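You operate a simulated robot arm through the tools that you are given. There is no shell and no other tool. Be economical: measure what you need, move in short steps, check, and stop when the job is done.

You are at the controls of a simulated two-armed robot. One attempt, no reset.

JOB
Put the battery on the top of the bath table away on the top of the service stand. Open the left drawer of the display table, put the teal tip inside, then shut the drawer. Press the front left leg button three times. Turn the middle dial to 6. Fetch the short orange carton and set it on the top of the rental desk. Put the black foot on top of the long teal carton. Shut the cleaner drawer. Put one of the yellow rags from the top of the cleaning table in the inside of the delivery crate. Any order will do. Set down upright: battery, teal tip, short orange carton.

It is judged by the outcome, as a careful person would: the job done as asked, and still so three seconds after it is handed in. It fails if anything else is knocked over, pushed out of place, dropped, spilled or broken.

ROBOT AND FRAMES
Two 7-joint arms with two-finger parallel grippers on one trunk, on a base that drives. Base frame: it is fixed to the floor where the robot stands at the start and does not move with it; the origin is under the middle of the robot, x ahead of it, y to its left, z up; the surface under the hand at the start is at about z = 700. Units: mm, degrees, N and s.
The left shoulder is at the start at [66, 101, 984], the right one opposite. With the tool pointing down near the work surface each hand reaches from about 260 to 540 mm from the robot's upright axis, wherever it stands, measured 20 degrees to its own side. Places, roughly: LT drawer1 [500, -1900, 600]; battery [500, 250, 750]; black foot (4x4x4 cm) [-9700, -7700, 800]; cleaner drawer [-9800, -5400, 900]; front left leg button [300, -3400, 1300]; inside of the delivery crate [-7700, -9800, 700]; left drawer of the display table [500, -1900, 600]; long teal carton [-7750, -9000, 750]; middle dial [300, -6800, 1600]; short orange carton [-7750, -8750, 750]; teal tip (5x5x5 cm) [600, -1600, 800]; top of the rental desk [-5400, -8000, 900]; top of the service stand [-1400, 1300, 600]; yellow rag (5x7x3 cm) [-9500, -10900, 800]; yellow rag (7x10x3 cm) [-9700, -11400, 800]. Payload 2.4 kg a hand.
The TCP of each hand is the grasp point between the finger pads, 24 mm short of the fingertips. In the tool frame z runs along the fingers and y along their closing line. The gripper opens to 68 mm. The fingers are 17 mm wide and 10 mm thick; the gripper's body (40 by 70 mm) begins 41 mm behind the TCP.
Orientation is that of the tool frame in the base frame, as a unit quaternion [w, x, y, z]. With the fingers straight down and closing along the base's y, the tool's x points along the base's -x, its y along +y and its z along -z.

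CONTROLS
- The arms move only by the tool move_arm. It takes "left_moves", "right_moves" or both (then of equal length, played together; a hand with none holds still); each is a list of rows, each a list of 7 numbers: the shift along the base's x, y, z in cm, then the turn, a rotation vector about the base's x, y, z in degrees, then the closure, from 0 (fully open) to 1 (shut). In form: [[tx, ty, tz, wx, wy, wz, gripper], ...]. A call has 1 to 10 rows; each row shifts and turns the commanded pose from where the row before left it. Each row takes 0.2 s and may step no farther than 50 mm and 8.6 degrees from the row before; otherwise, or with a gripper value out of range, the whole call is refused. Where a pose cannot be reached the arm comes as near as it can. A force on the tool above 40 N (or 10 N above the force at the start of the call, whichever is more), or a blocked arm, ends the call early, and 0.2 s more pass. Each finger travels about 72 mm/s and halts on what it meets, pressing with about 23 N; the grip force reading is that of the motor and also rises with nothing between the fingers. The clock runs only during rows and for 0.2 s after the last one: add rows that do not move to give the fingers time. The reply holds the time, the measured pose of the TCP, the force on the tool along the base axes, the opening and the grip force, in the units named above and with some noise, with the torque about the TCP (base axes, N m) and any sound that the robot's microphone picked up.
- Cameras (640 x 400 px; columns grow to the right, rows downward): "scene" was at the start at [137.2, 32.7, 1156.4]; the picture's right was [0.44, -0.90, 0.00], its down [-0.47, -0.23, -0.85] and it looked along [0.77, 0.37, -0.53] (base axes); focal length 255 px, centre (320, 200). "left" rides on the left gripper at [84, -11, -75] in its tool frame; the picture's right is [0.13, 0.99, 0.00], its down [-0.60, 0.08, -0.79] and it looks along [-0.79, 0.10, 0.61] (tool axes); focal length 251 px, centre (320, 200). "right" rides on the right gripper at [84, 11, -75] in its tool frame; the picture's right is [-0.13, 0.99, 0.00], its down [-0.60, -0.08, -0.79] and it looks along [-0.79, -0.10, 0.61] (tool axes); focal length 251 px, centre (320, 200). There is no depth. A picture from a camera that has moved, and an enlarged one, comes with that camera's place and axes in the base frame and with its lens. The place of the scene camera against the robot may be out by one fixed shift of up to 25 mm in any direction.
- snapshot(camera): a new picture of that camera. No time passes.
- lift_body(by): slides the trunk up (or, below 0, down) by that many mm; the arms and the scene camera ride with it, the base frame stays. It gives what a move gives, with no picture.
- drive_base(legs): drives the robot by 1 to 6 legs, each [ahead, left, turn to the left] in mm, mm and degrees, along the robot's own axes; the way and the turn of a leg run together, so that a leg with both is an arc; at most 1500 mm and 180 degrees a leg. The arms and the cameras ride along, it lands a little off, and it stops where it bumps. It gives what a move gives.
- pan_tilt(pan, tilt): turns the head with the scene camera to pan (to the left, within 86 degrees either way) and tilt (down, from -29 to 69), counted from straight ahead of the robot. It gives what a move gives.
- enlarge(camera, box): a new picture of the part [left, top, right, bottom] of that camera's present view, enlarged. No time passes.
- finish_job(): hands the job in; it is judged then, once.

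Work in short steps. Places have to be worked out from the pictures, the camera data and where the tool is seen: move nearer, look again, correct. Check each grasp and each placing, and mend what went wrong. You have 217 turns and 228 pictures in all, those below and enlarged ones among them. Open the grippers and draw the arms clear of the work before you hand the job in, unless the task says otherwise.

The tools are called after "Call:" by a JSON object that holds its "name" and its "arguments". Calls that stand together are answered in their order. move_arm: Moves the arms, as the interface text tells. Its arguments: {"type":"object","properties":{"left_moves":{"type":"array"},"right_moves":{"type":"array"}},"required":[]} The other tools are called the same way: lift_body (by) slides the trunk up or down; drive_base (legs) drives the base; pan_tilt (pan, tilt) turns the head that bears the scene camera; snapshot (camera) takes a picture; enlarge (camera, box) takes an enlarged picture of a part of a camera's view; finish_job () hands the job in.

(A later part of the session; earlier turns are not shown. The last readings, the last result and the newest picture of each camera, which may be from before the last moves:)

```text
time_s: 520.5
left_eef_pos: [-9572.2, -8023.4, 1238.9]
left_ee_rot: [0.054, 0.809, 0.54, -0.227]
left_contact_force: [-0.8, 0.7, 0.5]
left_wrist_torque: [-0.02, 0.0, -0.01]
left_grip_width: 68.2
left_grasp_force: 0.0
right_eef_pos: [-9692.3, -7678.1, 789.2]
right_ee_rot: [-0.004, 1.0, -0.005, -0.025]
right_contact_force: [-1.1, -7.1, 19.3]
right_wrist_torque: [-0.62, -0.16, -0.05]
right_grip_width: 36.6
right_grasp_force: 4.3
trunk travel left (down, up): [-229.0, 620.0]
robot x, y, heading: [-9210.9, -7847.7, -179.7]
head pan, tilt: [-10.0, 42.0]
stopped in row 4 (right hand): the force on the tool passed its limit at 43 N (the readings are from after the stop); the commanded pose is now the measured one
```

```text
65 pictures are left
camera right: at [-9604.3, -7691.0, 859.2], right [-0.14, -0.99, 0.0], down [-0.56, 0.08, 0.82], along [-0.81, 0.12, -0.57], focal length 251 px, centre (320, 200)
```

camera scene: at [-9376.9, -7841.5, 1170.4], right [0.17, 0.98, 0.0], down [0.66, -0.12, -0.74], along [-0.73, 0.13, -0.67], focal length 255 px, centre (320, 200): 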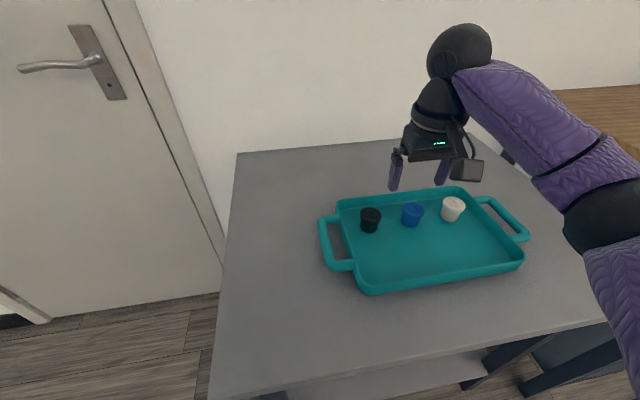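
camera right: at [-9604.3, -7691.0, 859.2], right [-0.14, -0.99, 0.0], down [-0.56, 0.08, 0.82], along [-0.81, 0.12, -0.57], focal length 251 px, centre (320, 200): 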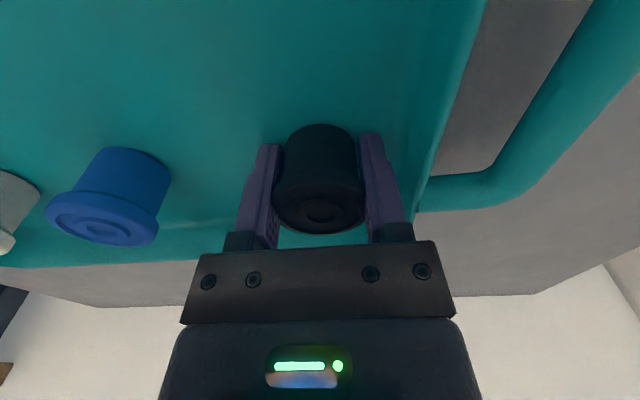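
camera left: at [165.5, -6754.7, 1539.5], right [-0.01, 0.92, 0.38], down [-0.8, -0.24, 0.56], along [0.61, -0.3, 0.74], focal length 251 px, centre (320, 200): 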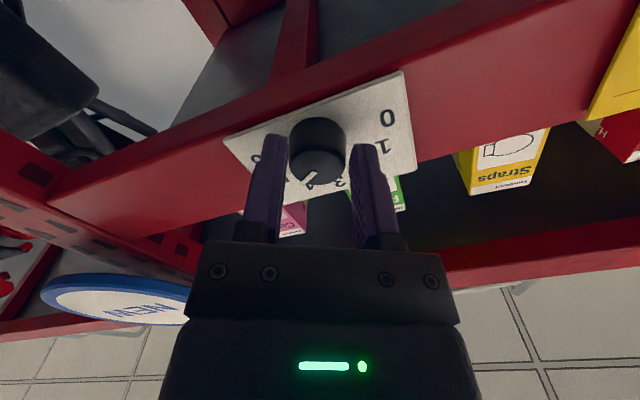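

Foot is between the fingers; tips touch the tray. Ease up 3 mm, close fully and lift.

Call:
{"name": "move_arm", "arguments": {"right_moves": [[0, 0, 0.4, 0, 0, 0, 0.6], [0, 0, 0, 0, 0, 0, 1], [0, 0, 0, 0, 0, 0, 1], [0, 0, 1, 0, 0, 0, 1], [0, 0, 2, 0, 0, 0, 1], [0, 0, 3, 0, 0, 0, 1], [0, 0, 3, 0, 0, 0, 1], [0, 0, 0, 0, 0, 0, 1]]}}

Call:
{"name": "snapshot", "arguments": {"camera": "scene"}}

Call:
{"name": "snapshot", "arguments": {"camera": "right"}}

```text
time_s: 522.3
left_eef_pos: [-9575.1, -8021.5, 1239.9]
left_ee_rot: [0.056, 0.809, 0.54, -0.227]
left_contact_force: [0.6, -0.8, -0.6]
left_wrist_torque: [0.05, 0.02, -0.04]
left_grip_width: 68.0
left_grasp_force: 0.0
right_eef_pos: [-9692.2, -7676.3, 880.3]
right_ee_rot: [-0.006, 1.0, -0.007, -0.022]
right_contact_force: [0.1, 0.1, -0.3]
right_wrist_torque: [-0.03, -0.03, 0.0]
right_grip_width: 34.9
right_grasp_force: 23.0
trunk travel left (down, up): [-229.0, 620.0]
robot x, y, heading: [-9211.7, -7849.3, -180.0]
head pan, tilt: [-10.0, 42.0]
```

```text
64 pictures are left
camera scene: at [-9377.0, -7842.0, 1170.4], right [0.17, 0.98, 0.0], down [0.66, -0.12, -0.74], along [-0.73, 0.13, -0.67], focal length 255 px, centre (320, 200)
```

scene: 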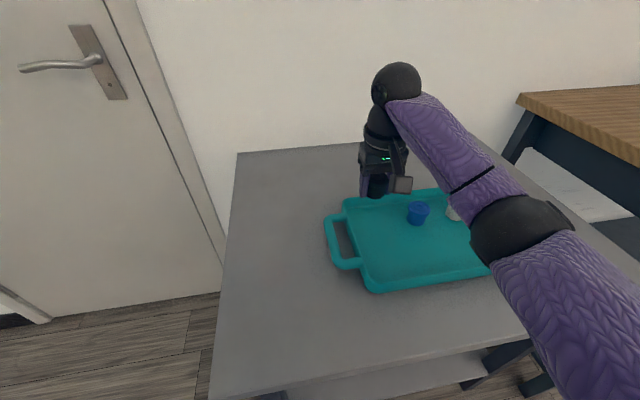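

```text
63 pictures are left
camera right: at [-9605.3, -7689.0, 949.8], right [-0.14, -0.99, -0.01], down [-0.57, 0.08, 0.82], along [-0.81, 0.12, -0.57], focal length 251 px, centre (320, 200)
```

right: 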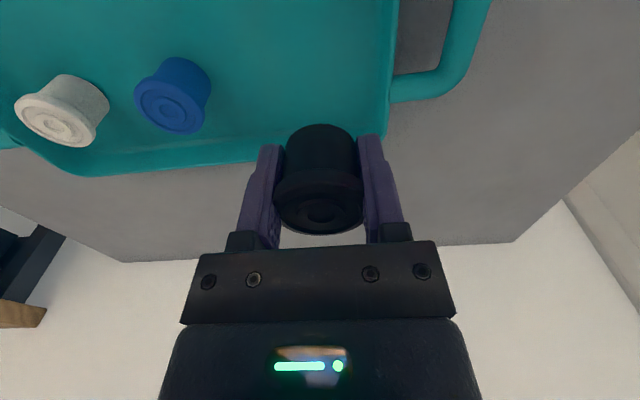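

Foot held (35 mm); the tray shifted only ~1 cm. Retract, turn to heading 0 and go to the west side of the carton table.

Call:
{"name": "move_arm", "arguments": {"right_moves": [[2, 0, 2, 0, 0, 0, 1], [2, 0, 2, 0, 0, 0, 1], [2, 0, 2, 0, 0, 0, 1], [2, 0, 0, 0, 0, 0, 1]]}}

Call:
{"name": "drive_base", "arguments": {"legs": [[-380, 0, 0], [0, 0, 180], [0, -1090, 0], [590, 0, 0]]}}

Call:
{"name": "pan_tilt", "arguments": {"pan": -10, "tilt": 40}}

Call:
{"name": "snapshot", "arguments": {"camera": "scene"}}

Call:
{"name": "snapshot", "arguments": {"camera": "right"}}

```text
time_s: 523.3
left_eef_pos: [-9573.9, -8020.5, 1239.9]
left_ee_rot: [0.056, 0.808, 0.54, -0.227]
left_contact_force: [-0.9, -0.5, 0.4]
left_wrist_torque: [0.01, 0.02, -0.02]
left_grip_width: 68.2
left_grasp_force: 0.1
right_eef_pos: [-9612.3, -7675.0, 941.9]
right_ee_rot: [-0.005, 1.0, -0.005, -0.022]
right_contact_force: [0.3, -0.4, -1.5]
right_wrist_torque: [0.02, -0.02, 0.04]
right_grip_width: 35.0
right_grasp_force: 22.8
trunk travel left (down, up): [-229.0, 620.0]
robot x, y, heading: [-9210.9, -7851.2, -179.9]
head pan, tilt: [-10.0, 42.0]
```

```text
time_s: 541.4
left_eef_pos: [-7870.4, -8782.1, 1239.9]
left_ee_rot: [0.227, -0.544, 0.806, 0.057]
left_contact_force: [0.4, 0.2, 0.4]
left_wrist_torque: [0.02, 0.01, -0.03]
left_grip_width: 67.9
left_grasp_force: 0.0
right_eef_pos: [-7828.6, -9127.3, 939.9]
right_ee_rot: [0.022, 0.0, 1.0, -0.006]
right_contact_force: [0.4, 0.6, -0.8]
right_wrist_torque: [-0.02, -0.02, 0.02]
right_grip_width: 35.1
right_grasp_force: 23.0
trunk travel left (down, up): [-229.0, 620.0]
robot x, y, heading: [-8231.3, -8958.3, 0.8]
head pan, tilt: [-10.0, 42.0]
```

```text
time_s: 542.0
left_eef_pos: [-7870.1, -8781.3, 1240.9]
left_ee_rot: [0.227, -0.544, 0.806, 0.057]
left_contact_force: [0.1, 0.3, -0.2]
left_wrist_torque: [0.0, 0.04, 0.04]
left_grip_width: 68.1
left_grasp_force: 0.2
right_eef_pos: [-7829.9, -9127.1, 941.4]
right_ee_rot: [0.023, 0.0, 1.0, -0.006]
right_contact_force: [-0.1, -0.6, -0.7]
right_wrist_torque: [0.0, 0.0, -0.01]
right_grip_width: 35.2
right_grasp_force: 23.4
trunk travel left (down, up): [-229.0, 620.0]
robot x, y, heading: [-8231.0, -8954.3, 0.7]
head pan, tilt: [-10.0, 40.0]
```

```text
62 pictures are left
camera scene: at [-8096.4, -8976.7, 1173.3], right [-0.16, -0.99, 0.0], down [-0.63, 0.1, -0.77], along [0.76, -0.12, -0.64], focal length 255 px, centre (320, 200)
```

scene: 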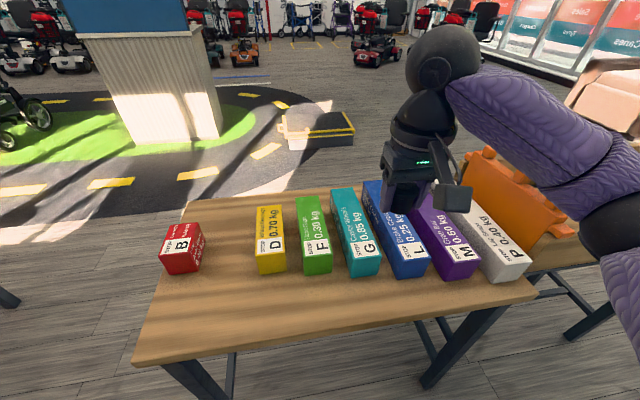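

```text
61 pictures are left
camera right: at [-7916.0, -9116.2, 1011.5], right [0.13, 0.99, -0.01], down [0.57, -0.07, 0.82], along [0.81, -0.11, -0.57], focal length 251 px, centre (320, 200)
```

right: 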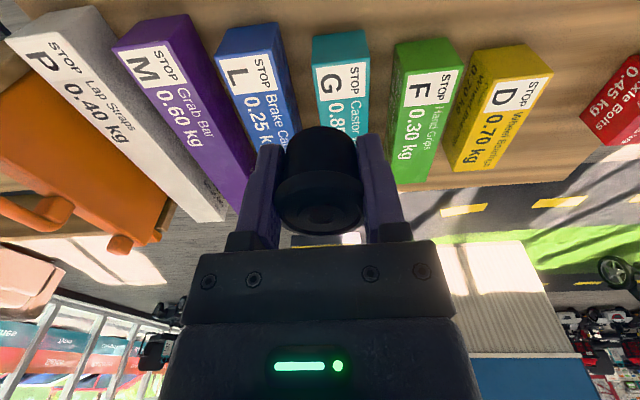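

Teal carton is just ahead of the hand. Zoom to fix its top's centre line.

Call:
{"name": "enlarge", "arguments": {"camera": "scene", "box": [300, 170, 440, 290]}}

```text
3.33 times, centred on (370, 230) of scene
camera zoom: at [-8096.4, -8976.7, 1173.3], right [-0.16, -0.99, 0.0], down [-0.63, 0.1, -0.77], along [0.76, -0.12, -0.64], focal length 851 px, centre (153, 100)
```

zoom: 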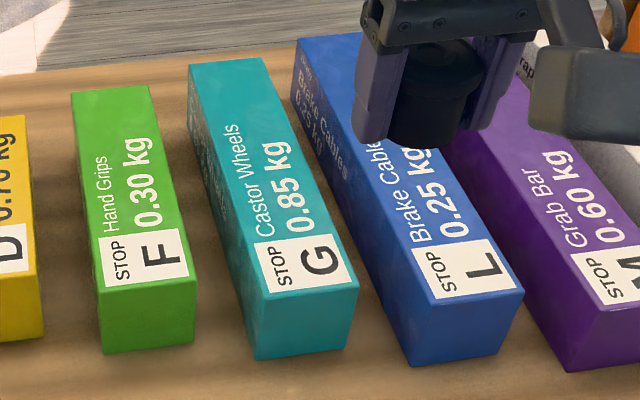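

Teal top ≈ z 750, centre line y≈-9117, x −7790…−7554. Move the foot over [-7690,-9117] and lower to near contact.

Call:
{"name": "move_arm", "arguments": {"right_moves": [[3, 0.3, 0, 0, 0, 0, 1], [3, 0.3, 0, 0, 0, 0, 1], [3, 0.3, -1, 0, 0, 0, 1], [3, 0.1, -2, 0, 0, 0, 1], [2, 0, -3, 0, 0, 0, 1], [0, 0, -3, 0, 0, 0, 1], [0, 0, -3, 0, 0, 0, 1], [0, 0, -2, 0, 0, 0, 1], [0, 0, 0, 0, 0, 0, 1]]}}

Call:
{"name": "snapshot", "arguments": {"camera": "right"}}

Call:
{"name": "enlarge", "arguments": {"camera": "scene", "box": [300, 120, 460, 280]}}

```text
time_s: 544.0
left_eef_pos: [-7871.0, -8782.0, 1239.0]
left_ee_rot: [0.227, -0.544, 0.806, 0.057]
left_contact_force: [0.5, -0.3, -0.2]
left_wrist_torque: [0.01, 0.01, 0.0]
left_grip_width: 67.8
left_grasp_force: 0.1
right_eef_pos: [-7699.1, -9122.1, 801.4]
right_ee_rot: [0.022, 0.0, 1.0, -0.006]
right_contact_force: [0.0, 0.1, -0.5]
right_wrist_torque: [-0.02, 0.0, -0.01]
right_grip_width: 35.1
right_grasp_force: 23.0
right hand out of reach, approached as far as the arm can: row 5, 8
trunk travel left (down, up): [-229.0, 620.0]
robot x, y, heading: [-8232.5, -8953.0, 0.8]
head pan, tilt: [-10.0, 40.0]
```

```text
59 pictures are left
camera right: at [-7786.5, -9110.2, 871.3], right [0.13, 0.99, -0.01], down [0.57, -0.07, 0.82], along [0.81, -0.11, -0.57], focal length 251 px, centre (320, 200)
```

right: 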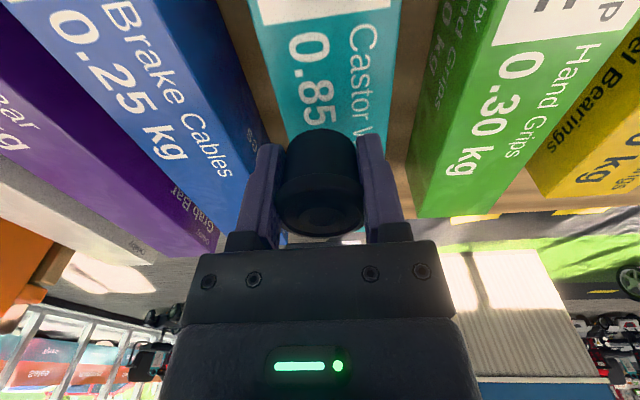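

```text
2.50 times, centred on (380, 200) of scene
camera zoom: at [-8096.3, -8976.7, 1173.3], right [-0.16, -0.99, 0.0], down [-0.63, 0.1, -0.77], along [0.76, -0.12, -0.64], focal length 638 px, centre (170, 200)
```

zoom: 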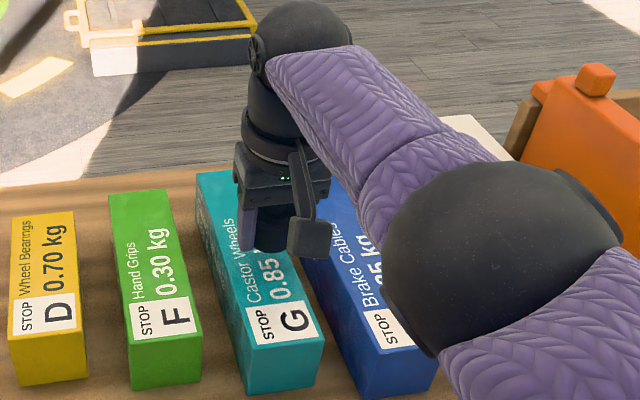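

Foot needs ~10 mm toward +y; reach is at the limit, so nudge the base 45 mm ahead and pull the hand back 3 cm.

Call:
{"name": "drive_base", "arguments": {"legs": [[45, 0, -0.5]]}}

Call:
{"name": "move_arm", "arguments": {"right_moves": [[-1, 0.5, 1, 0, 0, 0, 1], [-1, 0.5, 0, 0, 0, 0, 1], [-1, 0, 0, 0, 0, 0, 1], [0, 0, 0, 0, 0, 0, 1]]}}

Call:
{"name": "snapshot", "arguments": {"camera": "right"}}

```text
time_s: 544.9
left_eef_pos: [-7824.1, -8784.5, 1239.9]
left_ee_rot: [0.228, -0.541, 0.808, 0.057]
left_contact_force: [-0.1, -0.1, 0.2]
left_wrist_torque: [0.0, 0.01, -0.01]
left_grip_width: 68.0
left_grasp_force: 0.1
right_eef_pos: [-7656.0, -9125.7, 801.2]
right_ee_rot: [0.021, 0.004, 1.0, -0.006]
right_contact_force: [0.4, -0.5, -0.7]
right_wrist_torque: [0.01, 0.02, 0.02]
right_grip_width: 35.2
right_grasp_force: 22.8
trunk travel left (down, up): [-229.0, 620.0]
robot x, y, heading: [-8183.8, -8956.1, 0.2]
head pan, tilt: [-10.0, 40.0]
```

```text
time_s: 545.9
left_eef_pos: [-7824.1, -8785.1, 1240.7]
left_ee_rot: [0.227, -0.542, 0.808, 0.055]
left_contact_force: [0.3, 1.4, 0.1]
left_wrist_torque: [0.0, 0.0, 0.01]
left_grip_width: 68.2
left_grasp_force: 0.0
right_eef_pos: [-7685.7, -9114.9, 811.7]
right_ee_rot: [0.022, 0.004, 1.0, -0.005]
right_contact_force: [-0.1, -0.5, -0.5]
right_wrist_torque: [0.02, 0.01, -0.01]
right_grip_width: 35.5
right_grasp_force: 23.4
trunk travel left (down, up): [-229.0, 620.0]
robot x, y, heading: [-8184.4, -8957.8, 0.3]
head pan, tilt: [-10.0, 40.0]
```

```text
57 pictures are left
camera right: at [-7772.6, -9103.1, 881.5], right [0.14, 0.99, -0.01], down [0.57, -0.07, 0.82], along [0.81, -0.12, -0.57], focal length 251 px, centre (320, 200)
```

right: 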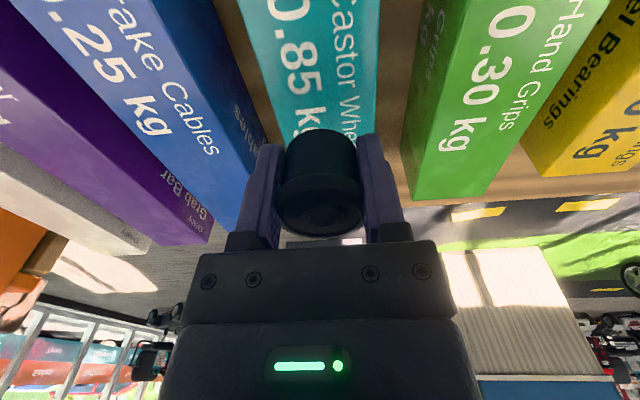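

Aligned now. Lower to contact.

Call:
{"name": "move_arm", "arguments": {"right_moves": [[0, 0.1, -1, 0, 0, 0, 1], [0, 0, -1, 0, 0, 0, 1], [0, 0, -0.5, 0, 0, 0, 1], [0, 0, -0.5, 0, 0, 0, 1], [0, 0, -0.4, 0, 0, 0, 1], [0, 0, -0.4, 0, 0, 0, 1], [0, 0, -0.4, 0, 0, 0, 1], [0, 0, 0, 0, 0, 0, 1]]}}

```text
time_s: 547.3
left_eef_pos: [-7827.1, -8784.8, 1240.9]
left_ee_rot: [0.227, -0.54, 0.808, 0.055]
left_contact_force: [-1.0, 0.4, 0.1]
left_wrist_torque: [-0.02, -0.01, -0.01]
left_grip_width: 68.0
left_grasp_force: 0.1
right_eef_pos: [-7683.9, -9114.5, 780.1]
right_ee_rot: [0.03, 0.004, 1.0, -0.005]
right_contact_force: [-8.0, -1.2, 21.9]
right_wrist_torque: [0.39, 0.36, 0.34]
right_grip_width: 35.1
right_grasp_force: 23.3
trunk travel left (down, up): [-229.0, 620.0]
robot x, y, heading: [-8183.4, -8958.2, 0.3]
head pan, tilt: [-10.0, 40.0]
stopped in row 7 (right hand): the force on the tool passed its limit at 47 N (the readings are from after the stop); the commanded pose is now the measured one
```

Contact at z≈780 as expected. Ease 2 mm, open slightly and rise.

Call:
{"name": "move_arm", "arguments": {"right_moves": [[0, 0, 0.2, 0, 0, 0, 1], [0, 0, 0, 0, 0, 0, 0.35], [0, 0, 0, 0, 0, 0, 0.25], [0, 0, 0, 0, 0, 0, 0.25], [0, 0, 1, 0, 0, 0, 0.25], [0, 0, 2, 0, 0, 0, 0.25], [0, 0, 4, 0, 0, 0, 0.25], [0, 0, 4, 0, 0, 0, 0.25], [-2, 0, 4, 0, 0, 0, 0.25], [-3, 0, 0, 0, 0, 0, 0.25]]}}

Call:
{"name": "enlarge", "arguments": {"camera": "scene", "box": [220, 120, 460, 290]}}

```text
time_s: 549.5
left_eef_pos: [-7824.1, -8785.1, 1240.4]
left_ee_rot: [0.227, -0.542, 0.808, 0.055]
left_contact_force: [-0.1, -0.1, 0.1]
left_wrist_torque: [0.03, 0.01, 0.0]
left_grip_width: 68.0
left_grasp_force: 0.0
right_eef_pos: [-7734.8, -9115.4, 928.3]
right_ee_rot: [0.027, 0.004, 1.0, -0.006]
right_contact_force: [-0.8, 0.4, 0.0]
right_wrist_torque: [0.0, 0.0, 0.0]
right_grip_width: 51.1
right_grasp_force: 0.1
trunk travel left (down, up): [-229.0, 620.0]
robot x, y, heading: [-8185.5, -8958.4, 0.2]
head pan, tilt: [-10.0, 40.0]
```

```text
2.35 times, centred on (340, 205) of scene
camera zoom: at [-8051.8, -8977.6, 1173.3], right [-0.17, -0.99, 0.0], down [-0.63, 0.11, -0.77], along [0.75, -0.13, -0.64], focal length 601 px, centre (273, 188)
```

zoom: 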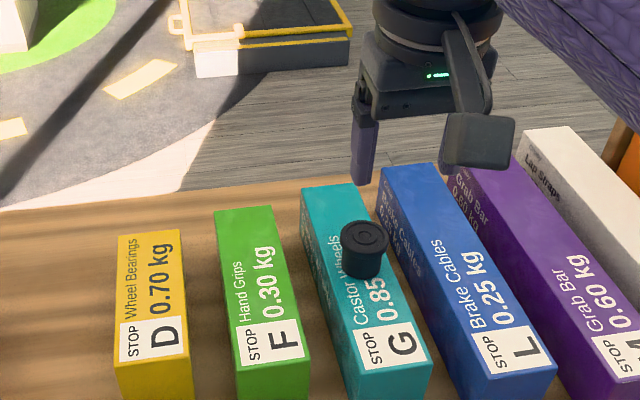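

Foot stands on the teal carton. Now the cleaner drawer near [-9800,-5400]: back off, go north to y≈-7700, face +y and look.

Call:
{"name": "drive_base", "arguments": {"legs": [[-580, 0, 0], [0, 1250, 0], [0, 0, 90]]}}

Call:
{"name": "pan_tilt", "arguments": {"pan": 15, "tilt": 18}}

Call:
{"name": "snapshot", "arguments": {"camera": "scene"}}

```text
time_s: 562.6
left_eef_pos: [-8952.6, -7355.5, 1240.7]
left_ee_rot: [-0.12, 0.955, -0.183, -0.2]
left_contact_force: [0.4, -0.4, 0.9]
left_wrist_torque: [0.02, 0.02, 0.01]
left_grip_width: 67.9
left_grasp_force: 0.1
right_eef_pos: [-8623.3, -7261.6, 928.0]
right_ee_rot: [-0.023, 0.708, -0.705, -0.016]
right_contact_force: [0.0, 0.3, 0.2]
right_wrist_torque: [-0.01, 0.02, 0.0]
right_grip_width: 51.1
right_grasp_force: 0.1
trunk travel left (down, up): [-229.0, 620.0]
robot x, y, heading: [-8773.8, -7719.1, 90.7]
head pan, tilt: [-10.0, 40.0]
```

```text
time_s: 563.5
left_eef_pos: [-8957.2, -7356.8, 1239.8]
left_ee_rot: [-0.119, 0.957, -0.179, -0.196]
left_contact_force: [-0.3, 0.2, 0.7]
left_wrist_torque: [-0.02, 0.0, 0.01]
left_grip_width: 68.0
left_grasp_force: 0.1
right_eef_pos: [-8624.5, -7262.9, 927.1]
right_ee_rot: [-0.022, 0.708, -0.706, -0.015]
right_contact_force: [1.4, -0.4, 0.0]
right_wrist_torque: [0.03, 0.0, 0.02]
right_grip_width: 51.0
right_grasp_force: 0.1
trunk travel left (down, up): [-229.0, 620.0]
robot x, y, heading: [-8776.6, -7714.7, 90.8]
head pan, tilt: [15.0, 18.0]
```

```text
55 pictures are left
camera scene: at [-8794.9, -7569.5, 1177.0], right [1.0, 0.02, 0.0], down [0.01, -0.61, -0.79], along [-0.02, 0.79, -0.61], focal length 255 px, centre (320, 200)
```

scene: 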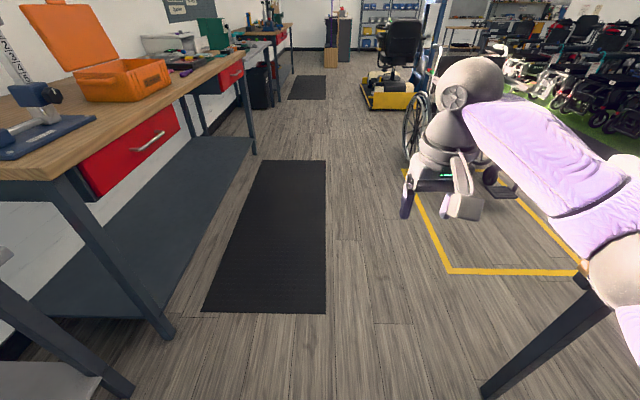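

Call:
{"name": "enlarge", "arguments": {"camera": "scene", "box": [130, 0, 330, 125]}}

```text
3.20 times, centred on (230, 62) of scene
camera zoom: at [-8794.9, -7569.5, 1177.0], right [1.0, 0.02, 0.0], down [0.01, -0.61, -0.79], along [-0.02, 0.79, -0.61], focal length 817 px, centre (608, 640)
```

zoom: 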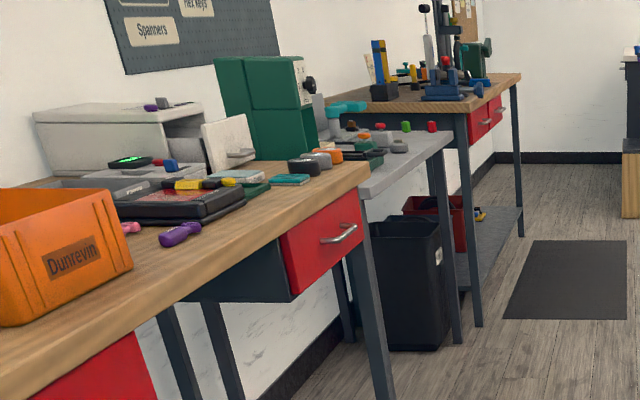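

The cleaner (beige unit with an open drawer front) is on the bench at ≈[-9630,-5550,~950]. Strafe right 210, drive ahead 2180, and turn to face it.

Call:
{"name": "drive_base", "arguments": {"legs": [[0, -210, -0.8], [1500, 0, 0], [680, 0, 0], [0, 0, 90]]}}

Call:
{"name": "pan_tilt", "arguments": {"pan": 0, "tilt": 20}}

Call:
{"name": "snapshot", "arguments": {"camera": "scene"}}

```text
time_s: 579.5
left_eef_pos: [-8893.8, -5669.6, 1239.7]
left_ee_rot: [0.052, 0.812, 0.535, -0.225]
left_contact_force: [-0.2, -0.6, -0.7]
left_wrist_torque: [-0.01, -0.01, 0.02]
left_grip_width: 68.0
left_grasp_force: 0.0
right_eef_pos: [-8976.8, -5334.2, 928.6]
right_ee_rot: [-0.007, 0.999, -0.015, -0.027]
right_contact_force: [0.5, -0.8, 0.7]
right_wrist_torque: [0.01, 0.0, 0.02]
right_grip_width: 51.1
right_grasp_force: 0.1
trunk travel left (down, up): [-229.0, 620.0]
robot x, y, heading: [-8529.4, -5501.3, 178.9]
head pan, tilt: [15.0, 18.0]
```

```text
time_s: 580.3
left_eef_pos: [-8893.1, -5669.8, 1239.5]
left_ee_rot: [0.052, 0.813, 0.535, -0.224]
left_contact_force: [-1.1, 0.1, 0.0]
left_wrist_torque: [0.02, 0.03, 0.04]
left_grip_width: 68.1
left_grasp_force: 0.0
right_eef_pos: [-8977.0, -5333.6, 928.2]
right_ee_rot: [-0.005, 0.999, -0.015, -0.028]
right_contact_force: [0.1, 0.1, 0.4]
right_wrist_torque: [0.0, 0.02, 0.0]
right_grip_width: 51.1
right_grasp_force: 0.0
trunk travel left (down, up): [-229.0, 620.0]
robot x, y, heading: [-8526.2, -5501.3, 179.1]
head pan, tilt: [0.0, 20.0]
```

```text
53 pictures are left
camera scene: at [-8696.1, -5505.5, 1174.4], right [0.01, 1.0, 0.0], down [0.63, -0.01, -0.77], along [-0.77, 0.01, -0.63], focal length 255 px, centre (320, 200)
```

scene: 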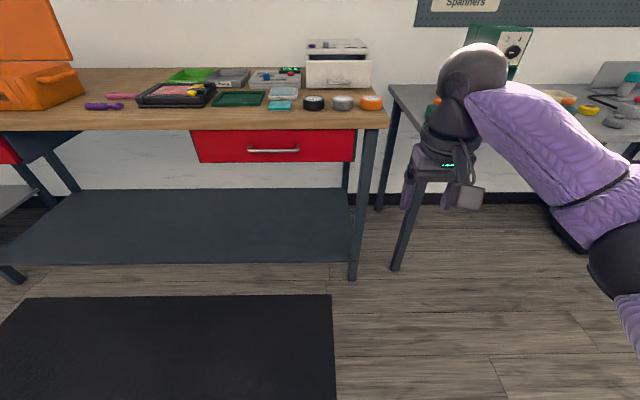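

Call:
{"name": "enlarge", "arguments": {"camera": "scene", "box": [240, 20, 400, 120]}}

```text
4.00 times, centred on (320, 70) of scene
camera zoom: at [-8696.1, -5505.5, 1174.4], right [0.01, 1.0, 0.0], down [0.63, -0.01, -0.77], along [-0.77, 0.01, -0.63], focal length 1021 px, centre (320, 720)
```

zoom: 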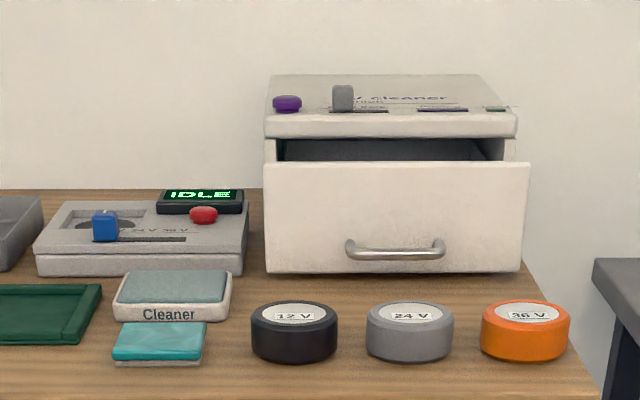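

UV cleaner's drawer is open: panel face ≈ x −9820, z 861–962, y≈−5415. I'll push it with closed right fingers tilted ~50° forward. Tilt first and shift to y≈−5415.

Call:
{"name": "move_arm", "arguments": {"right_moves": [[-1, -1, 2, 0, 8.4, 0, 1], [-1, -1, 2, 0, 8.4, 0, 1], [-1, -1, 2, 0, 8.4, 0, 1], [-1, -1, 1, 0, 8.4, 0, 1], [-1, -1, 0, 0, 8.4, 0, 1], [-1, -1, 0, 0, 8.4, 0, 1], [0, -1, 0, 0, 0, 0, 1], [0, -1, 0, 0, 0, 0, 1]]}}

Call:
{"name": "drive_base", "arguments": {"legs": [[560, 0, 1]]}}

Call:
{"name": "snapshot", "arguments": {"camera": "scene"}}

```text
time_s: 582.1
left_eef_pos: [-8893.4, -5668.8, 1239.8]
left_ee_rot: [0.05, 0.813, 0.535, -0.225]
left_contact_force: [-0.1, 0.3, 0.0]
left_wrist_torque: [-0.03, 0.01, -0.02]
left_grip_width: 68.3
left_grasp_force: 0.0
right_eef_pos: [-9037.6, -5413.8, 998.0]
right_ee_rot: [0.002, 0.892, -0.016, -0.451]
right_contact_force: [-0.5, 0.5, 0.6]
right_wrist_torque: [0.0, 0.01, -0.03]
right_grip_width: 0.2
right_grasp_force: 23.1
trunk travel left (down, up): [-229.0, 620.0]
robot x, y, heading: [-8527.6, -5500.7, 179.2]
head pan, tilt: [0.0, 20.0]
```

```text
time_s: 585.3
left_eef_pos: [-9447.2, -5662.3, 1239.6]
left_ee_rot: [0.053, 0.811, 0.538, -0.225]
left_contact_force: [0.6, -0.4, 0.6]
left_wrist_torque: [0.0, 0.01, -0.02]
left_grip_width: 68.1
left_grasp_force: 0.1
right_eef_pos: [-9594.7, -5408.8, 999.3]
right_ee_rot: [0.002, 0.893, -0.012, -0.451]
right_contact_force: [-0.6, 0.5, 0.7]
right_wrist_torque: [0.0, 0.02, -0.02]
right_grip_width: 0.1
right_grasp_force: 22.8
trunk travel left (down, up): [-229.0, 620.0]
robot x, y, heading: [-9084.0, -5493.9, 179.0]
head pan, tilt: [0.0, 20.0]
```

```text
51 pictures are left
camera scene: at [-9252.6, -5498.1, 1174.5], right [0.01, 1.0, 0.0], down [0.63, -0.01, -0.77], along [-0.77, 0.01, -0.63], focal length 255 px, centre (320, 200)
```

scene: 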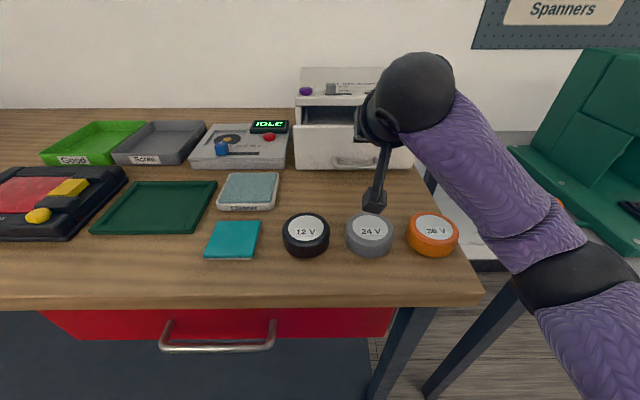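

Triangulated: panel face x≈−9702, z 893–985, y≈−5420; bench top ≈890. Retract the hand 5 cm, drive ahead 90, then lower to z≈968.

Call:
{"name": "move_arm", "arguments": {"right_moves": [[2.5, 0, 0, 0, 0, 0, 1], [2.5, -0.5, 0, 0, 0, 0, 1], [0, -0.5, 0, 0, 0, 0, 1]]}}

Call:
{"name": "drive_base", "arguments": {"legs": [[90, 0, 1]]}}

Call:
{"name": "move_arm", "arguments": {"right_moves": [[0, 0, -1.5, 0, 0, 0, 1], [0, 0, -1.5, 0, 0, 0, 1], [0, 0, 0, 0, 0, 0, 1]]}}

Call:
{"name": "snapshot", "arguments": {"camera": "right"}}

Call:
{"name": "snapshot", "arguments": {"camera": "scene"}}

```text
time_s: 586.1
left_eef_pos: [-9448.8, -5663.8, 1239.9]
left_ee_rot: [0.052, 0.811, 0.538, -0.224]
left_contact_force: [0.3, -0.5, -0.2]
left_wrist_torque: [0.01, 0.0, 0.0]
left_grip_width: 68.0
left_grasp_force: 0.1
right_eef_pos: [-9542.9, -5420.0, 999.2]
right_ee_rot: [0.002, 0.893, -0.013, -0.45]
right_contact_force: [-0.7, 0.7, 0.0]
right_wrist_torque: [0.02, 0.0, -0.02]
right_grip_width: 0.0
right_grasp_force: 23.1
trunk travel left (down, up): [-229.0, 620.0]
robot x, y, heading: [-9083.9, -5491.8, 179.4]
head pan, tilt: [0.0, 20.0]
```

```text
time_s: 587.2
left_eef_pos: [-9535.7, -5669.4, 1239.2]
left_ee_rot: [0.053, 0.806, 0.545, -0.224]
left_contact_force: [0.3, 0.5, 0.3]
left_wrist_torque: [-0.02, 0.03, 0.02]
left_grip_width: 68.1
left_grasp_force: 0.1
right_eef_pos: [-9634.8, -5426.8, 998.2]
right_ee_rot: [0.007, 0.893, -0.005, -0.449]
right_contact_force: [-1.4, 0.0, 0.0]
right_wrist_torque: [-0.01, 0.03, 0.01]
right_grip_width: 0.0
right_grasp_force: 22.9
trunk travel left (down, up): [-229.0, 620.0]
robot x, y, heading: [-9174.5, -5492.8, -179.6]
head pan, tilt: [0.0, 20.0]
```

```text
time_s: 588.2
left_eef_pos: [-9536.3, -5657.9, 1240.4]
left_ee_rot: [0.049, 0.811, 0.538, -0.226]
left_contact_force: [0.7, -0.3, 0.0]
left_wrist_torque: [0.0, 0.01, -0.02]
left_grip_width: 68.0
left_grasp_force: 0.0
right_eef_pos: [-9636.2, -5409.3, 994.6]
right_ee_rot: [0.0, 0.877, -0.018, -0.481]
right_contact_force: [-0.2, -0.4, 0.1]
right_wrist_torque: [-0.01, 0.01, -0.02]
right_grip_width: 0.0
right_grasp_force: 23.2
trunk travel left (down, up): [-229.0, 620.0]
robot x, y, heading: [-9178.8, -5488.4, 179.4]
head pan, tilt: [0.0, 20.0]
stopped in row 3 (right hand): the arm was blocked; the commanded pose is now the measured one
```

```text
50 pictures are left
camera right: at [-9527.8, -5424.1, 962.5], right [-0.1, -0.99, 0.13], down [0.35, 0.08, 0.93], along [-0.93, 0.14, 0.33], focal length 251 px, centre (320, 200)
```

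right: 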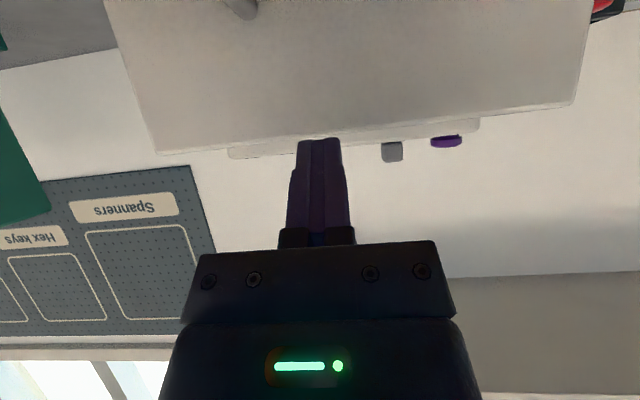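

```text
49 pictures are left
camera scene: at [-9341.1, -5492.5, 1174.3], right [0.0, 1.0, 0.0], down [0.62, 0.0, -0.78], along [-0.78, 0.0, -0.62], focal length 255 px, centre (320, 200)
```

scene: 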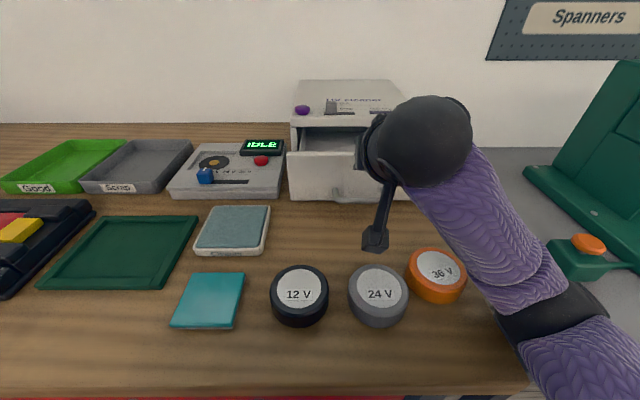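

My right elbow is low and has nudged the 36 V puck. Raise the trunk 80 mm to clear it, back off 90, and inspect.

Call:
{"name": "lift_body", "arguments": {"by": 90}}

Call:
{"name": "drive_base", "arguments": {"legs": [[-95, 0, 0]]}}

Call:
{"name": "pan_tilt", "arguments": {"pan": -15, "tilt": 35}}

Call:
{"name": "snapshot", "arguments": {"camera": "scene"}}

```text
time_s: 589.4
left_eef_pos: [-9542.0, -5658.7, 1329.3]
left_ee_rot: [0.052, 0.81, 0.539, -0.224]
left_contact_force: [-0.9, 0.7, 0.0]
left_wrist_torque: [0.04, 0.02, 0.0]
left_grip_width: 67.9
left_grasp_force: 0.1
right_eef_pos: [-9640.8, -5413.3, 1078.1]
right_ee_rot: [0.001, 0.881, -0.015, -0.473]
right_contact_force: [0.6, -0.9, -1.0]
right_wrist_torque: [0.02, -0.01, -0.03]
right_grip_width: 0.1
right_grasp_force: 23.0
trunk travel left (down, up): [-319.0, 530.0]
robot x, y, heading: [-9180.1, -5487.7, 179.4]
head pan, tilt: [0.0, 20.0]
```

```text
time_s: 590.5
left_eef_pos: [-9446.7, -5662.2, 1331.1]
left_ee_rot: [0.051, 0.811, 0.539, -0.224]
left_contact_force: [-0.1, 0.0, 0.4]
left_wrist_torque: [-0.03, 0.04, 0.06]
left_grip_width: 68.2
left_grasp_force: 0.1
right_eef_pos: [-9544.4, -5414.3, 1077.5]
right_ee_rot: [0.002, 0.881, -0.014, -0.473]
right_contact_force: [-0.4, 0.5, -0.1]
right_wrist_torque: [-0.02, 0.03, 0.02]
right_grip_width: 0.0
right_grasp_force: 22.8
trunk travel left (down, up): [-319.0, 530.0]
robot x, y, heading: [-9082.8, -5488.4, 179.4]
head pan, tilt: [0.0, 20.0]
```

```text
time_s: 591.3
left_eef_pos: [-9446.7, -5660.8, 1330.0]
left_ee_rot: [0.052, 0.81, 0.54, -0.223]
left_contact_force: [0.3, 0.7, 0.8]
left_wrist_torque: [-0.03, -0.01, 0.0]
left_grip_width: 68.0
left_grasp_force: 0.0
right_eef_pos: [-9545.3, -5416.1, 1078.7]
right_ee_rot: [0.001, 0.881, -0.015, -0.473]
right_contact_force: [1.0, -0.7, -0.1]
right_wrist_torque: [0.02, 0.0, 0.0]
right_grip_width: 0.0
right_grasp_force: 22.6
trunk travel left (down, up): [-319.0, 530.0]
robot x, y, heading: [-9084.2, -5489.7, 179.6]
head pan, tilt: [-15.0, 35.0]
```

```text
48 pictures are left
camera scene: at [-9230.9, -5472.0, 1272.2], right [0.27, 0.96, 0.0], down [0.55, -0.15, -0.82], along [-0.79, 0.22, -0.57], focal length 255 px, centre (320, 200)
```

scene: 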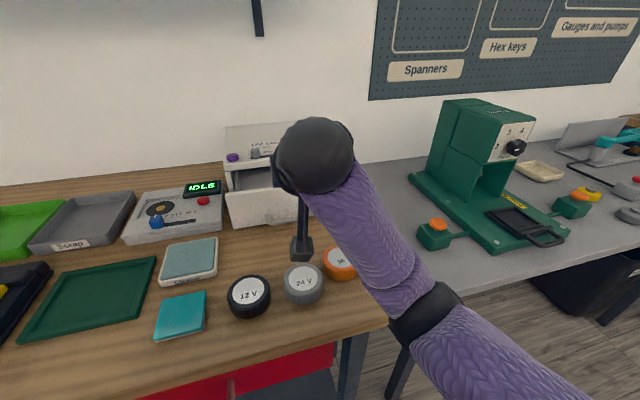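

36 V puck sits ~25 mm back and ~15 mm left of its original line-up ([-9484,-5343]). I'll nudge it back: make the right hand vertical, closed, behind the puck.

Call:
{"name": "move_arm", "arguments": {"right_moves": [[0, 0.4, 0, 0, -8.4, 0, 1], [0, 0.4, 0, 0, -8.4, 0, 1], [0, 0.4, 0, 0, -8.4, 0, 1], [0, 0.4, -1, 0, -8.4, 0, 1], [0, 0.4, -2, 0, -8.4, 0, 1], [-0.5, 0.4, -2, 0, -8.4, 0, 1], [-0.5, 0.4, -2, 0, -6, 0, 1], [0, 0, -1, 0, 0, 0, 1], [0, 0, 0, 0, 0, 0, 1]]}}

Call:
{"name": "snapshot", "arguments": {"camera": "right"}}

Call:
{"name": "snapshot", "arguments": {"camera": "scene"}}

```text
time_s: 593.3
left_eef_pos: [-9447.0, -5661.0, 1330.0]
left_ee_rot: [0.052, 0.81, 0.539, -0.223]
left_contact_force: [-0.1, 0.6, 0.0]
left_wrist_torque: [-0.01, -0.04, 0.0]
left_grip_width: 68.0
left_grasp_force: 0.0
right_eef_pos: [-9555.1, -5386.2, 998.6]
right_ee_rot: [-0.005, 1.0, -0.013, 0.0]
right_contact_force: [0.0, -0.4, -0.7]
right_wrist_torque: [-0.03, 0.01, 0.0]
right_grip_width: 0.0
right_grasp_force: 22.4
trunk travel left (down, up): [-319.0, 530.0]
robot x, y, heading: [-9082.5, -5488.7, 179.4]
head pan, tilt: [-15.0, 35.0]
```

```text
47 pictures are left
camera right: at [-9472.0, -5400.7, 1072.8], right [-0.16, -0.99, -0.01], down [-0.6, 0.09, 0.8], along [-0.78, 0.13, -0.61], focal length 251 px, centre (320, 200)
```

right: 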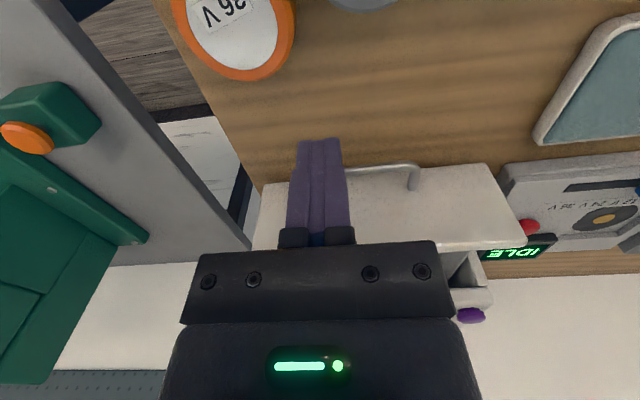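

```text
46 pictures are left
camera scene: at [-9230.9, -5471.9, 1272.2], right [0.27, 0.96, 0.0], down [0.55, -0.15, -0.82], along [-0.79, 0.22, -0.57], focal length 255 px, centre (320, 200)
```

scene: 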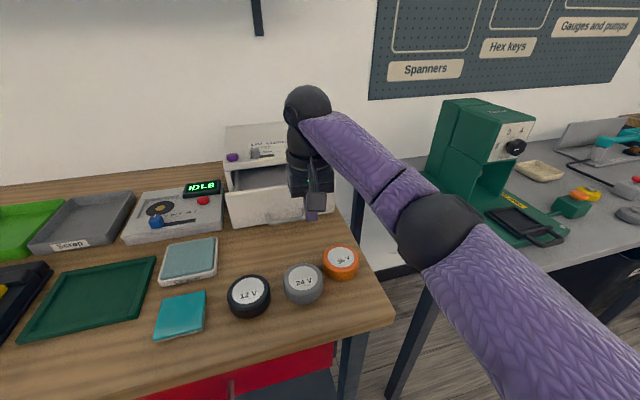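

Hand camera agrees: puck ≈[-9509,-5355], radius 30. Go down behind it at [-9551,-5373], tips ≈905.

Call:
{"name": "move_arm", "arguments": {"right_moves": [[0.4, 1.3, -1, 0, 0, 0, 1], [0, 0, -2, 0, 0, 0, 1], [0, 0, -2, 0, 0, 0, 1], [0, 0, -1.8, 0, 0, 0, 1], [0, 0, 0, 0, 0, 0, 1]]}}

Call:
{"name": "enlarge", "arguments": {"camera": "scene", "box": [200, 180, 400, 330]}}

```text
time_s: 594.5
left_eef_pos: [-9447.1, -5661.0, 1330.5]
left_ee_rot: [0.052, 0.81, 0.54, -0.224]
left_contact_force: [0.0, -1.0, 0.4]
left_wrist_torque: [-0.03, -0.03, -0.01]
left_grip_width: 67.9
left_grasp_force: 0.1
right_eef_pos: [-9550.2, -5373.0, 930.6]
right_ee_rot: [-0.004, 1.0, -0.013, -0.002]
right_contact_force: [0.0, -0.3, 0.6]
right_wrist_torque: [0.0, 0.0, 0.0]
right_grip_width: 0.0
right_grasp_force: 23.0
trunk travel left (down, up): [-319.0, 530.0]
robot x, y, heading: [-9082.8, -5491.2, 179.7]
head pan, tilt: [-15.0, 35.0]
```

```text
2.67 times, centred on (300, 255) of scene
camera zoom: at [-9230.9, -5471.9, 1272.2], right [0.27, 0.96, 0.0], down [0.55, -0.15, -0.82], along [-0.79, 0.22, -0.57], focal length 681 px, centre (373, 53)
```

zoom: 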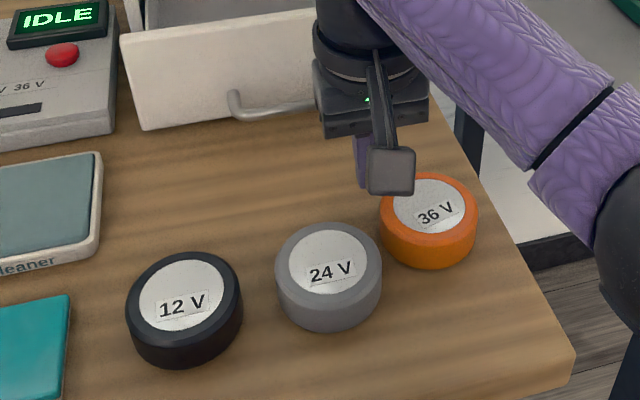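

Finger is just behind it. Drag along (+32,+14) mm in small steps, then lift.

Call:
{"name": "move_arm", "arguments": {"right_moves": [[0.8, 0.35, 0, 0, 0, 0, 1], [0.8, 0.35, 0, 0, 0, 0, 1], [0.8, 0.35, 0, 0, 0, 0, 1], [0.7, 0.35, 0, 0, 0, 0, 1], [-0.6, -0.3, 0, 0, 0, 0, 1], [0, 0, 3, 0, 0, 0, 1], [0, 0, 4, 0, 0, 0, 1], [0, 0, 4, 0, 0, 0, 1]]}}

Call:
{"name": "enlarge", "arguments": {"camera": "scene", "box": [200, 180, 400, 330]}}

```text
time_s: 596.3
left_eef_pos: [-9447.2, -5661.5, 1330.5]
left_ee_rot: [0.052, 0.81, 0.54, -0.223]
left_contact_force: [-0.6, -0.2, -0.1]
left_wrist_torque: [-0.01, 0.02, -0.02]
left_grip_width: 68.0
left_grasp_force: 0.1
right_eef_pos: [-9526.9, -5362.6, 1039.0]
right_ee_rot: [-0.005, 1.0, -0.014, 0.0]
right_contact_force: [-0.5, -0.8, 0.2]
right_wrist_torque: [-0.01, -0.01, 0.0]
right_grip_width: 0.1
right_grasp_force: 23.0
trunk travel left (down, up): [-319.0, 530.0]
robot x, y, heading: [-9085.9, -5488.7, 179.6]
head pan, tilt: [-15.0, 35.0]
```

```text
2.67 times, centred on (300, 255) of scene
camera zoom: at [-9230.8, -5472.0, 1272.2], right [0.27, 0.96, 0.0], down [0.55, -0.15, -0.82], along [-0.79, 0.22, -0.57], focal length 681 px, centre (373, 53)
```

zoom: 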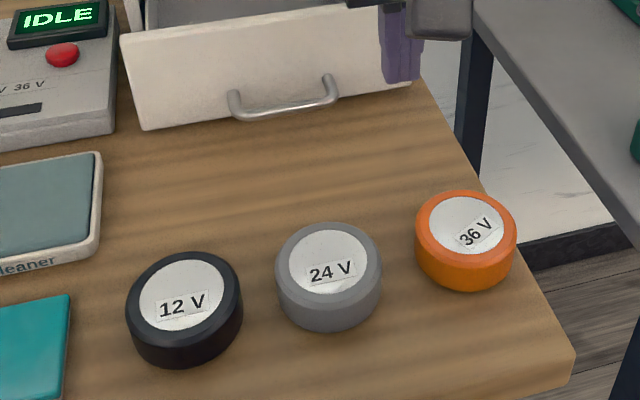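

Puck is back in line within ~5 mm. Now raise the trunk 50 more (higher elbow), re-tilt the closed right hand ~50°, aim at y≈-5420.

Call:
{"name": "lift_body", "arguments": {"by": 50}}

Call:
{"name": "move_arm", "arguments": {"right_moves": [[0, -0.9, 0, 0, 8.4, 0, 1], [0, -0.9, 0, 0, 8.4, 0, 1], [0, -0.9, 0, 0, 8.4, 0, 1], [0, -0.9, 0, 0, 8.4, 0, 1], [0, -0.9, 0, 0, 8.4, 0, 1], [0, -0.9, 0, 0, 8.4, 0, 1], [0, 0, 0, 0, 0, 0, 1]]}}

Call:
{"name": "drive_base", "arguments": {"legs": [[95, 0, 0]]}}

Call:
{"name": "pan_tilt", "arguments": {"pan": -10, "tilt": 32}}

Call:
{"name": "snapshot", "arguments": {"camera": "scene"}}

```text
time_s: 597.2
left_eef_pos: [-9445.9, -5661.3, 1378.8]
left_ee_rot: [0.05, 0.81, 0.539, -0.224]
left_contact_force: [0.4, 0.1, 0.2]
left_wrist_torque: [0.0, 0.0, 0.01]
left_grip_width: 68.0
left_grasp_force: 0.0
right_eef_pos: [-9526.5, -5362.4, 1090.4]
right_ee_rot: [-0.005, 1.0, -0.013, -0.001]
right_contact_force: [0.0, 0.4, 0.0]
right_wrist_torque: [0.0, 0.01, -0.04]
right_grip_width: 0.1
right_grasp_force: 23.1
trunk travel left (down, up): [-369.0, 480.0]
robot x, y, heading: [-9084.2, -5492.6, 179.6]
head pan, tilt: [-15.0, 35.0]
```

```text
time_s: 598.8
left_eef_pos: [-9446.6, -5661.4, 1380.7]
left_ee_rot: [0.051, 0.81, 0.539, -0.225]
left_contact_force: [-0.2, -0.3, -0.1]
left_wrist_torque: [0.0, 0.05, 0.0]
left_grip_width: 68.3
left_grasp_force: 0.0
right_eef_pos: [-9526.4, -5415.5, 1091.0]
right_ee_rot: [0.001, 0.904, -0.015, -0.427]
right_contact_force: [-0.3, -0.4, 0.5]
right_wrist_torque: [0.06, -0.01, 0.0]
right_grip_width: 0.0
right_grasp_force: 22.6
trunk travel left (down, up): [-369.0, 480.0]
robot x, y, heading: [-9085.6, -5489.4, 179.6]
head pan, tilt: [-15.0, 35.0]
```

```text
time_s: 600.0
left_eef_pos: [-9543.2, -5659.5, 1379.2]
left_ee_rot: [0.051, 0.811, 0.538, -0.224]
left_contact_force: [-0.3, 0.1, -0.4]
left_wrist_torque: [-0.02, -0.01, 0.02]
left_grip_width: 67.8
left_grasp_force: 0.0
right_eef_pos: [-9623.9, -5413.6, 1090.5]
right_ee_rot: [0.001, 0.904, -0.015, -0.427]
right_contact_force: [0.2, 0.6, 0.9]
right_wrist_torque: [0.01, 0.0, 0.02]
right_grip_width: 0.1
right_grasp_force: 23.0
trunk travel left (down, up): [-369.0, 480.0]
robot x, y, heading: [-9181.8, -5487.2, 179.3]
head pan, tilt: [-15.0, 35.0]
```

```text
time_s: 600.6
left_eef_pos: [-9542.6, -5658.6, 1378.3]
left_ee_rot: [0.051, 0.811, 0.539, -0.224]
left_contact_force: [0.5, -0.2, 0.2]
left_wrist_torque: [0.02, -0.03, 0.0]
left_grip_width: 68.0
left_grasp_force: 0.2
right_eef_pos: [-9623.1, -5414.2, 1091.1]
right_ee_rot: [0.0, 0.904, -0.016, -0.427]
right_contact_force: [0.2, -0.9, 0.9]
right_wrist_torque: [-0.01, 0.04, -0.01]
right_grip_width: 0.1
right_grasp_force: 22.4
trunk travel left (down, up): [-369.0, 480.0]
robot x, y, heading: [-9178.8, -5491.3, 179.3]
head pan, tilt: [-10.0, 32.0]
```

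```text
43 pictures are left
camera scene: at [-9321.2, -5477.8, 1327.3], right [0.19, 0.98, 0.0], down [0.52, -0.1, -0.85], along [-0.83, 0.16, -0.53], focal length 255 px, centre (320, 200)
```

scene: 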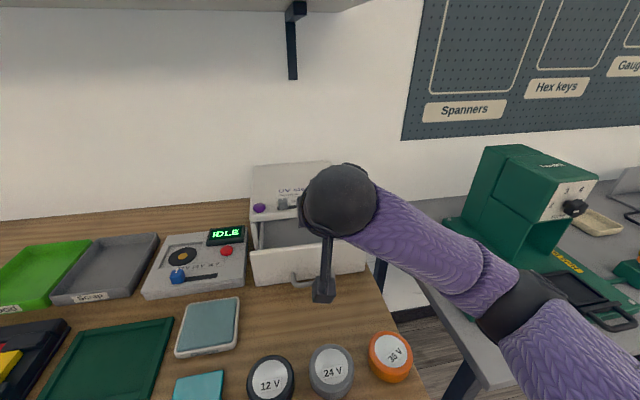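

Lower the hand to z≈968 in front of the panel.

Call:
{"name": "move_arm", "arguments": {"right_moves": [[0, -0.2, -3, 0, 0, 0, 1], [0, -0.2, -3, 0, 0, 0, 1], [0, 0, -3, 0, 0, 0, 1], [0, 0, -3, 0, 0, 0, 1], [0, 0, 0, 0, 0, 0, 1]]}}

Call:
{"name": "snapshot", "arguments": {"camera": "scene"}}

Call:
{"name": "snapshot", "arguments": {"camera": "right"}}

```text
time_s: 601.8
left_eef_pos: [-9541.9, -5660.0, 1379.1]
left_ee_rot: [0.051, 0.811, 0.538, -0.224]
left_contact_force: [0.6, -0.1, -0.2]
left_wrist_torque: [0.01, 0.0, 0.01]
left_grip_width: 68.2
left_grasp_force: 0.0
right_eef_pos: [-9621.3, -5415.9, 969.8]
right_ee_rot: [0.001, 0.904, -0.016, -0.427]
right_contact_force: [0.4, -0.2, -0.1]
right_wrist_torque: [-0.01, -0.01, -0.01]
right_grip_width: 0.1
right_grasp_force: 22.8
trunk travel left (down, up): [-369.0, 480.0]
robot x, y, heading: [-9178.3, -5487.1, 179.3]
head pan, tilt: [-10.0, 32.0]
```

```text
42 pictures are left
camera scene: at [-9321.1, -5477.9, 1327.3], right [0.18, 0.98, 0.0], down [0.52, -0.1, -0.85], along [-0.83, 0.16, -0.53], focal length 255 px, centre (320, 200)
```

scene: 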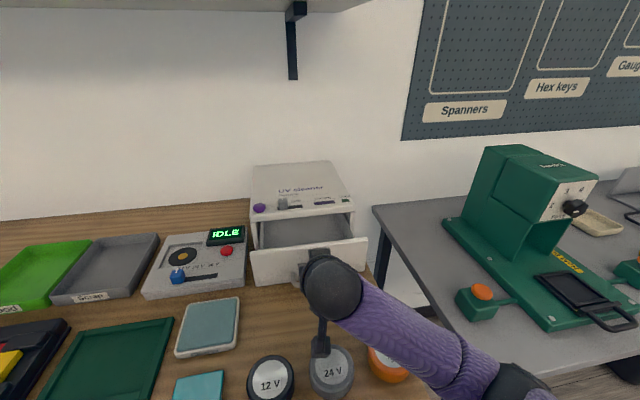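

```text
41 pictures are left
camera right: at [-9510.4, -5432.7, 952.7], right [-0.11, -0.99, 0.11], down [0.23, 0.09, 0.97], along [-0.97, 0.13, 0.22], focal length 251 px, centre (320, 200)
```

right: 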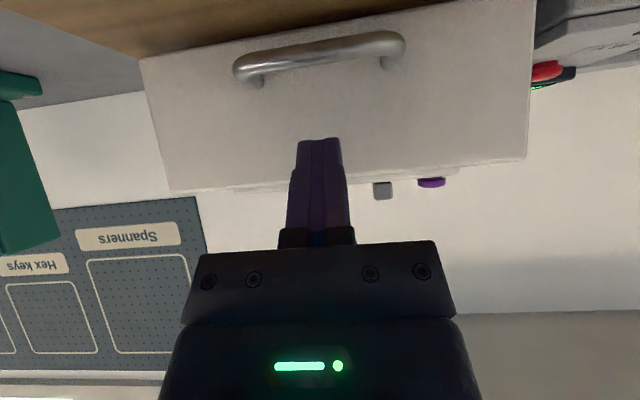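

Fingers point at the panel above the handle. Push in −x: approach 5 cm then in 1 cm steps.

Call:
{"name": "move_arm", "arguments": {"right_moves": [[-2, 0, 0, 0, 0, 0, 1], [-2, 0, 0, 0, 0, 0, 1], [-1.5, 0, 0, 0, 0, 0, 1], [-1, 0, 0, 0, 0, 0, 1], [-1, 0, 0, 0, 0, 0, 1], [-1, 0, 0, 0, 0, 0, 1], [-1, 0, 0, 0, 0, 0, 1], [-1, 0, 0, 0, 0, 0, 1], [-1, 0, 0, 0, 0, 0, 1], [-1, 0, 0, 0, 0, 0, 1]]}}

Call:
{"name": "snapshot", "arguments": {"camera": "scene"}}

```text
time_s: 603.9
left_eef_pos: [-9535.3, -5657.9, 1380.8]
left_ee_rot: [0.05, 0.81, 0.538, -0.227]
left_contact_force: [-0.7, 0.7, 0.3]
left_wrist_torque: [0.02, 0.03, -0.01]
left_grip_width: 67.9
left_grasp_force: 0.1
right_eef_pos: [-9731.9, -5418.5, 970.2]
right_ee_rot: [-0.001, 0.906, -0.016, -0.423]
right_contact_force: [36.4, 1.4, 13.3]
right_wrist_torque: [0.18, 0.04, -0.04]
right_grip_width: 0.3
right_grasp_force: 22.8
trunk travel left (down, up): [-369.0, 480.0]
robot x, y, heading: [-9178.8, -5487.4, 179.2]
head pan, tilt: [-10.0, 32.0]
stopped in row 10 (right hand): the force on the tool passed its limit at 54 N (the readings are from after the stop); the commanded pose is now the measured one
```

```text
40 pictures are left
camera scene: at [-9313.0, -5477.4, 1328.3], right [0.19, 0.98, 0.0], down [0.52, -0.1, -0.85], along [-0.84, 0.16, -0.53], focal length 255 px, centre (320, 200)
```

scene: 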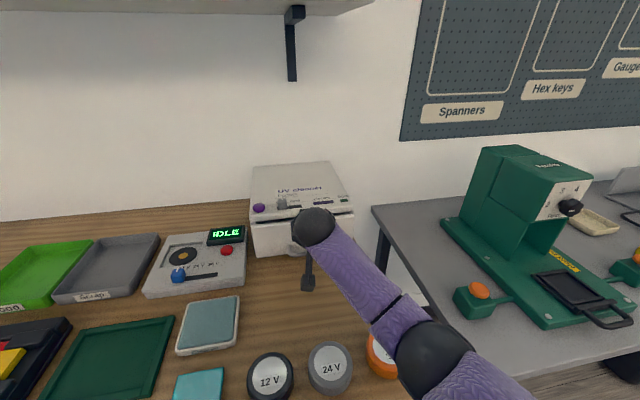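

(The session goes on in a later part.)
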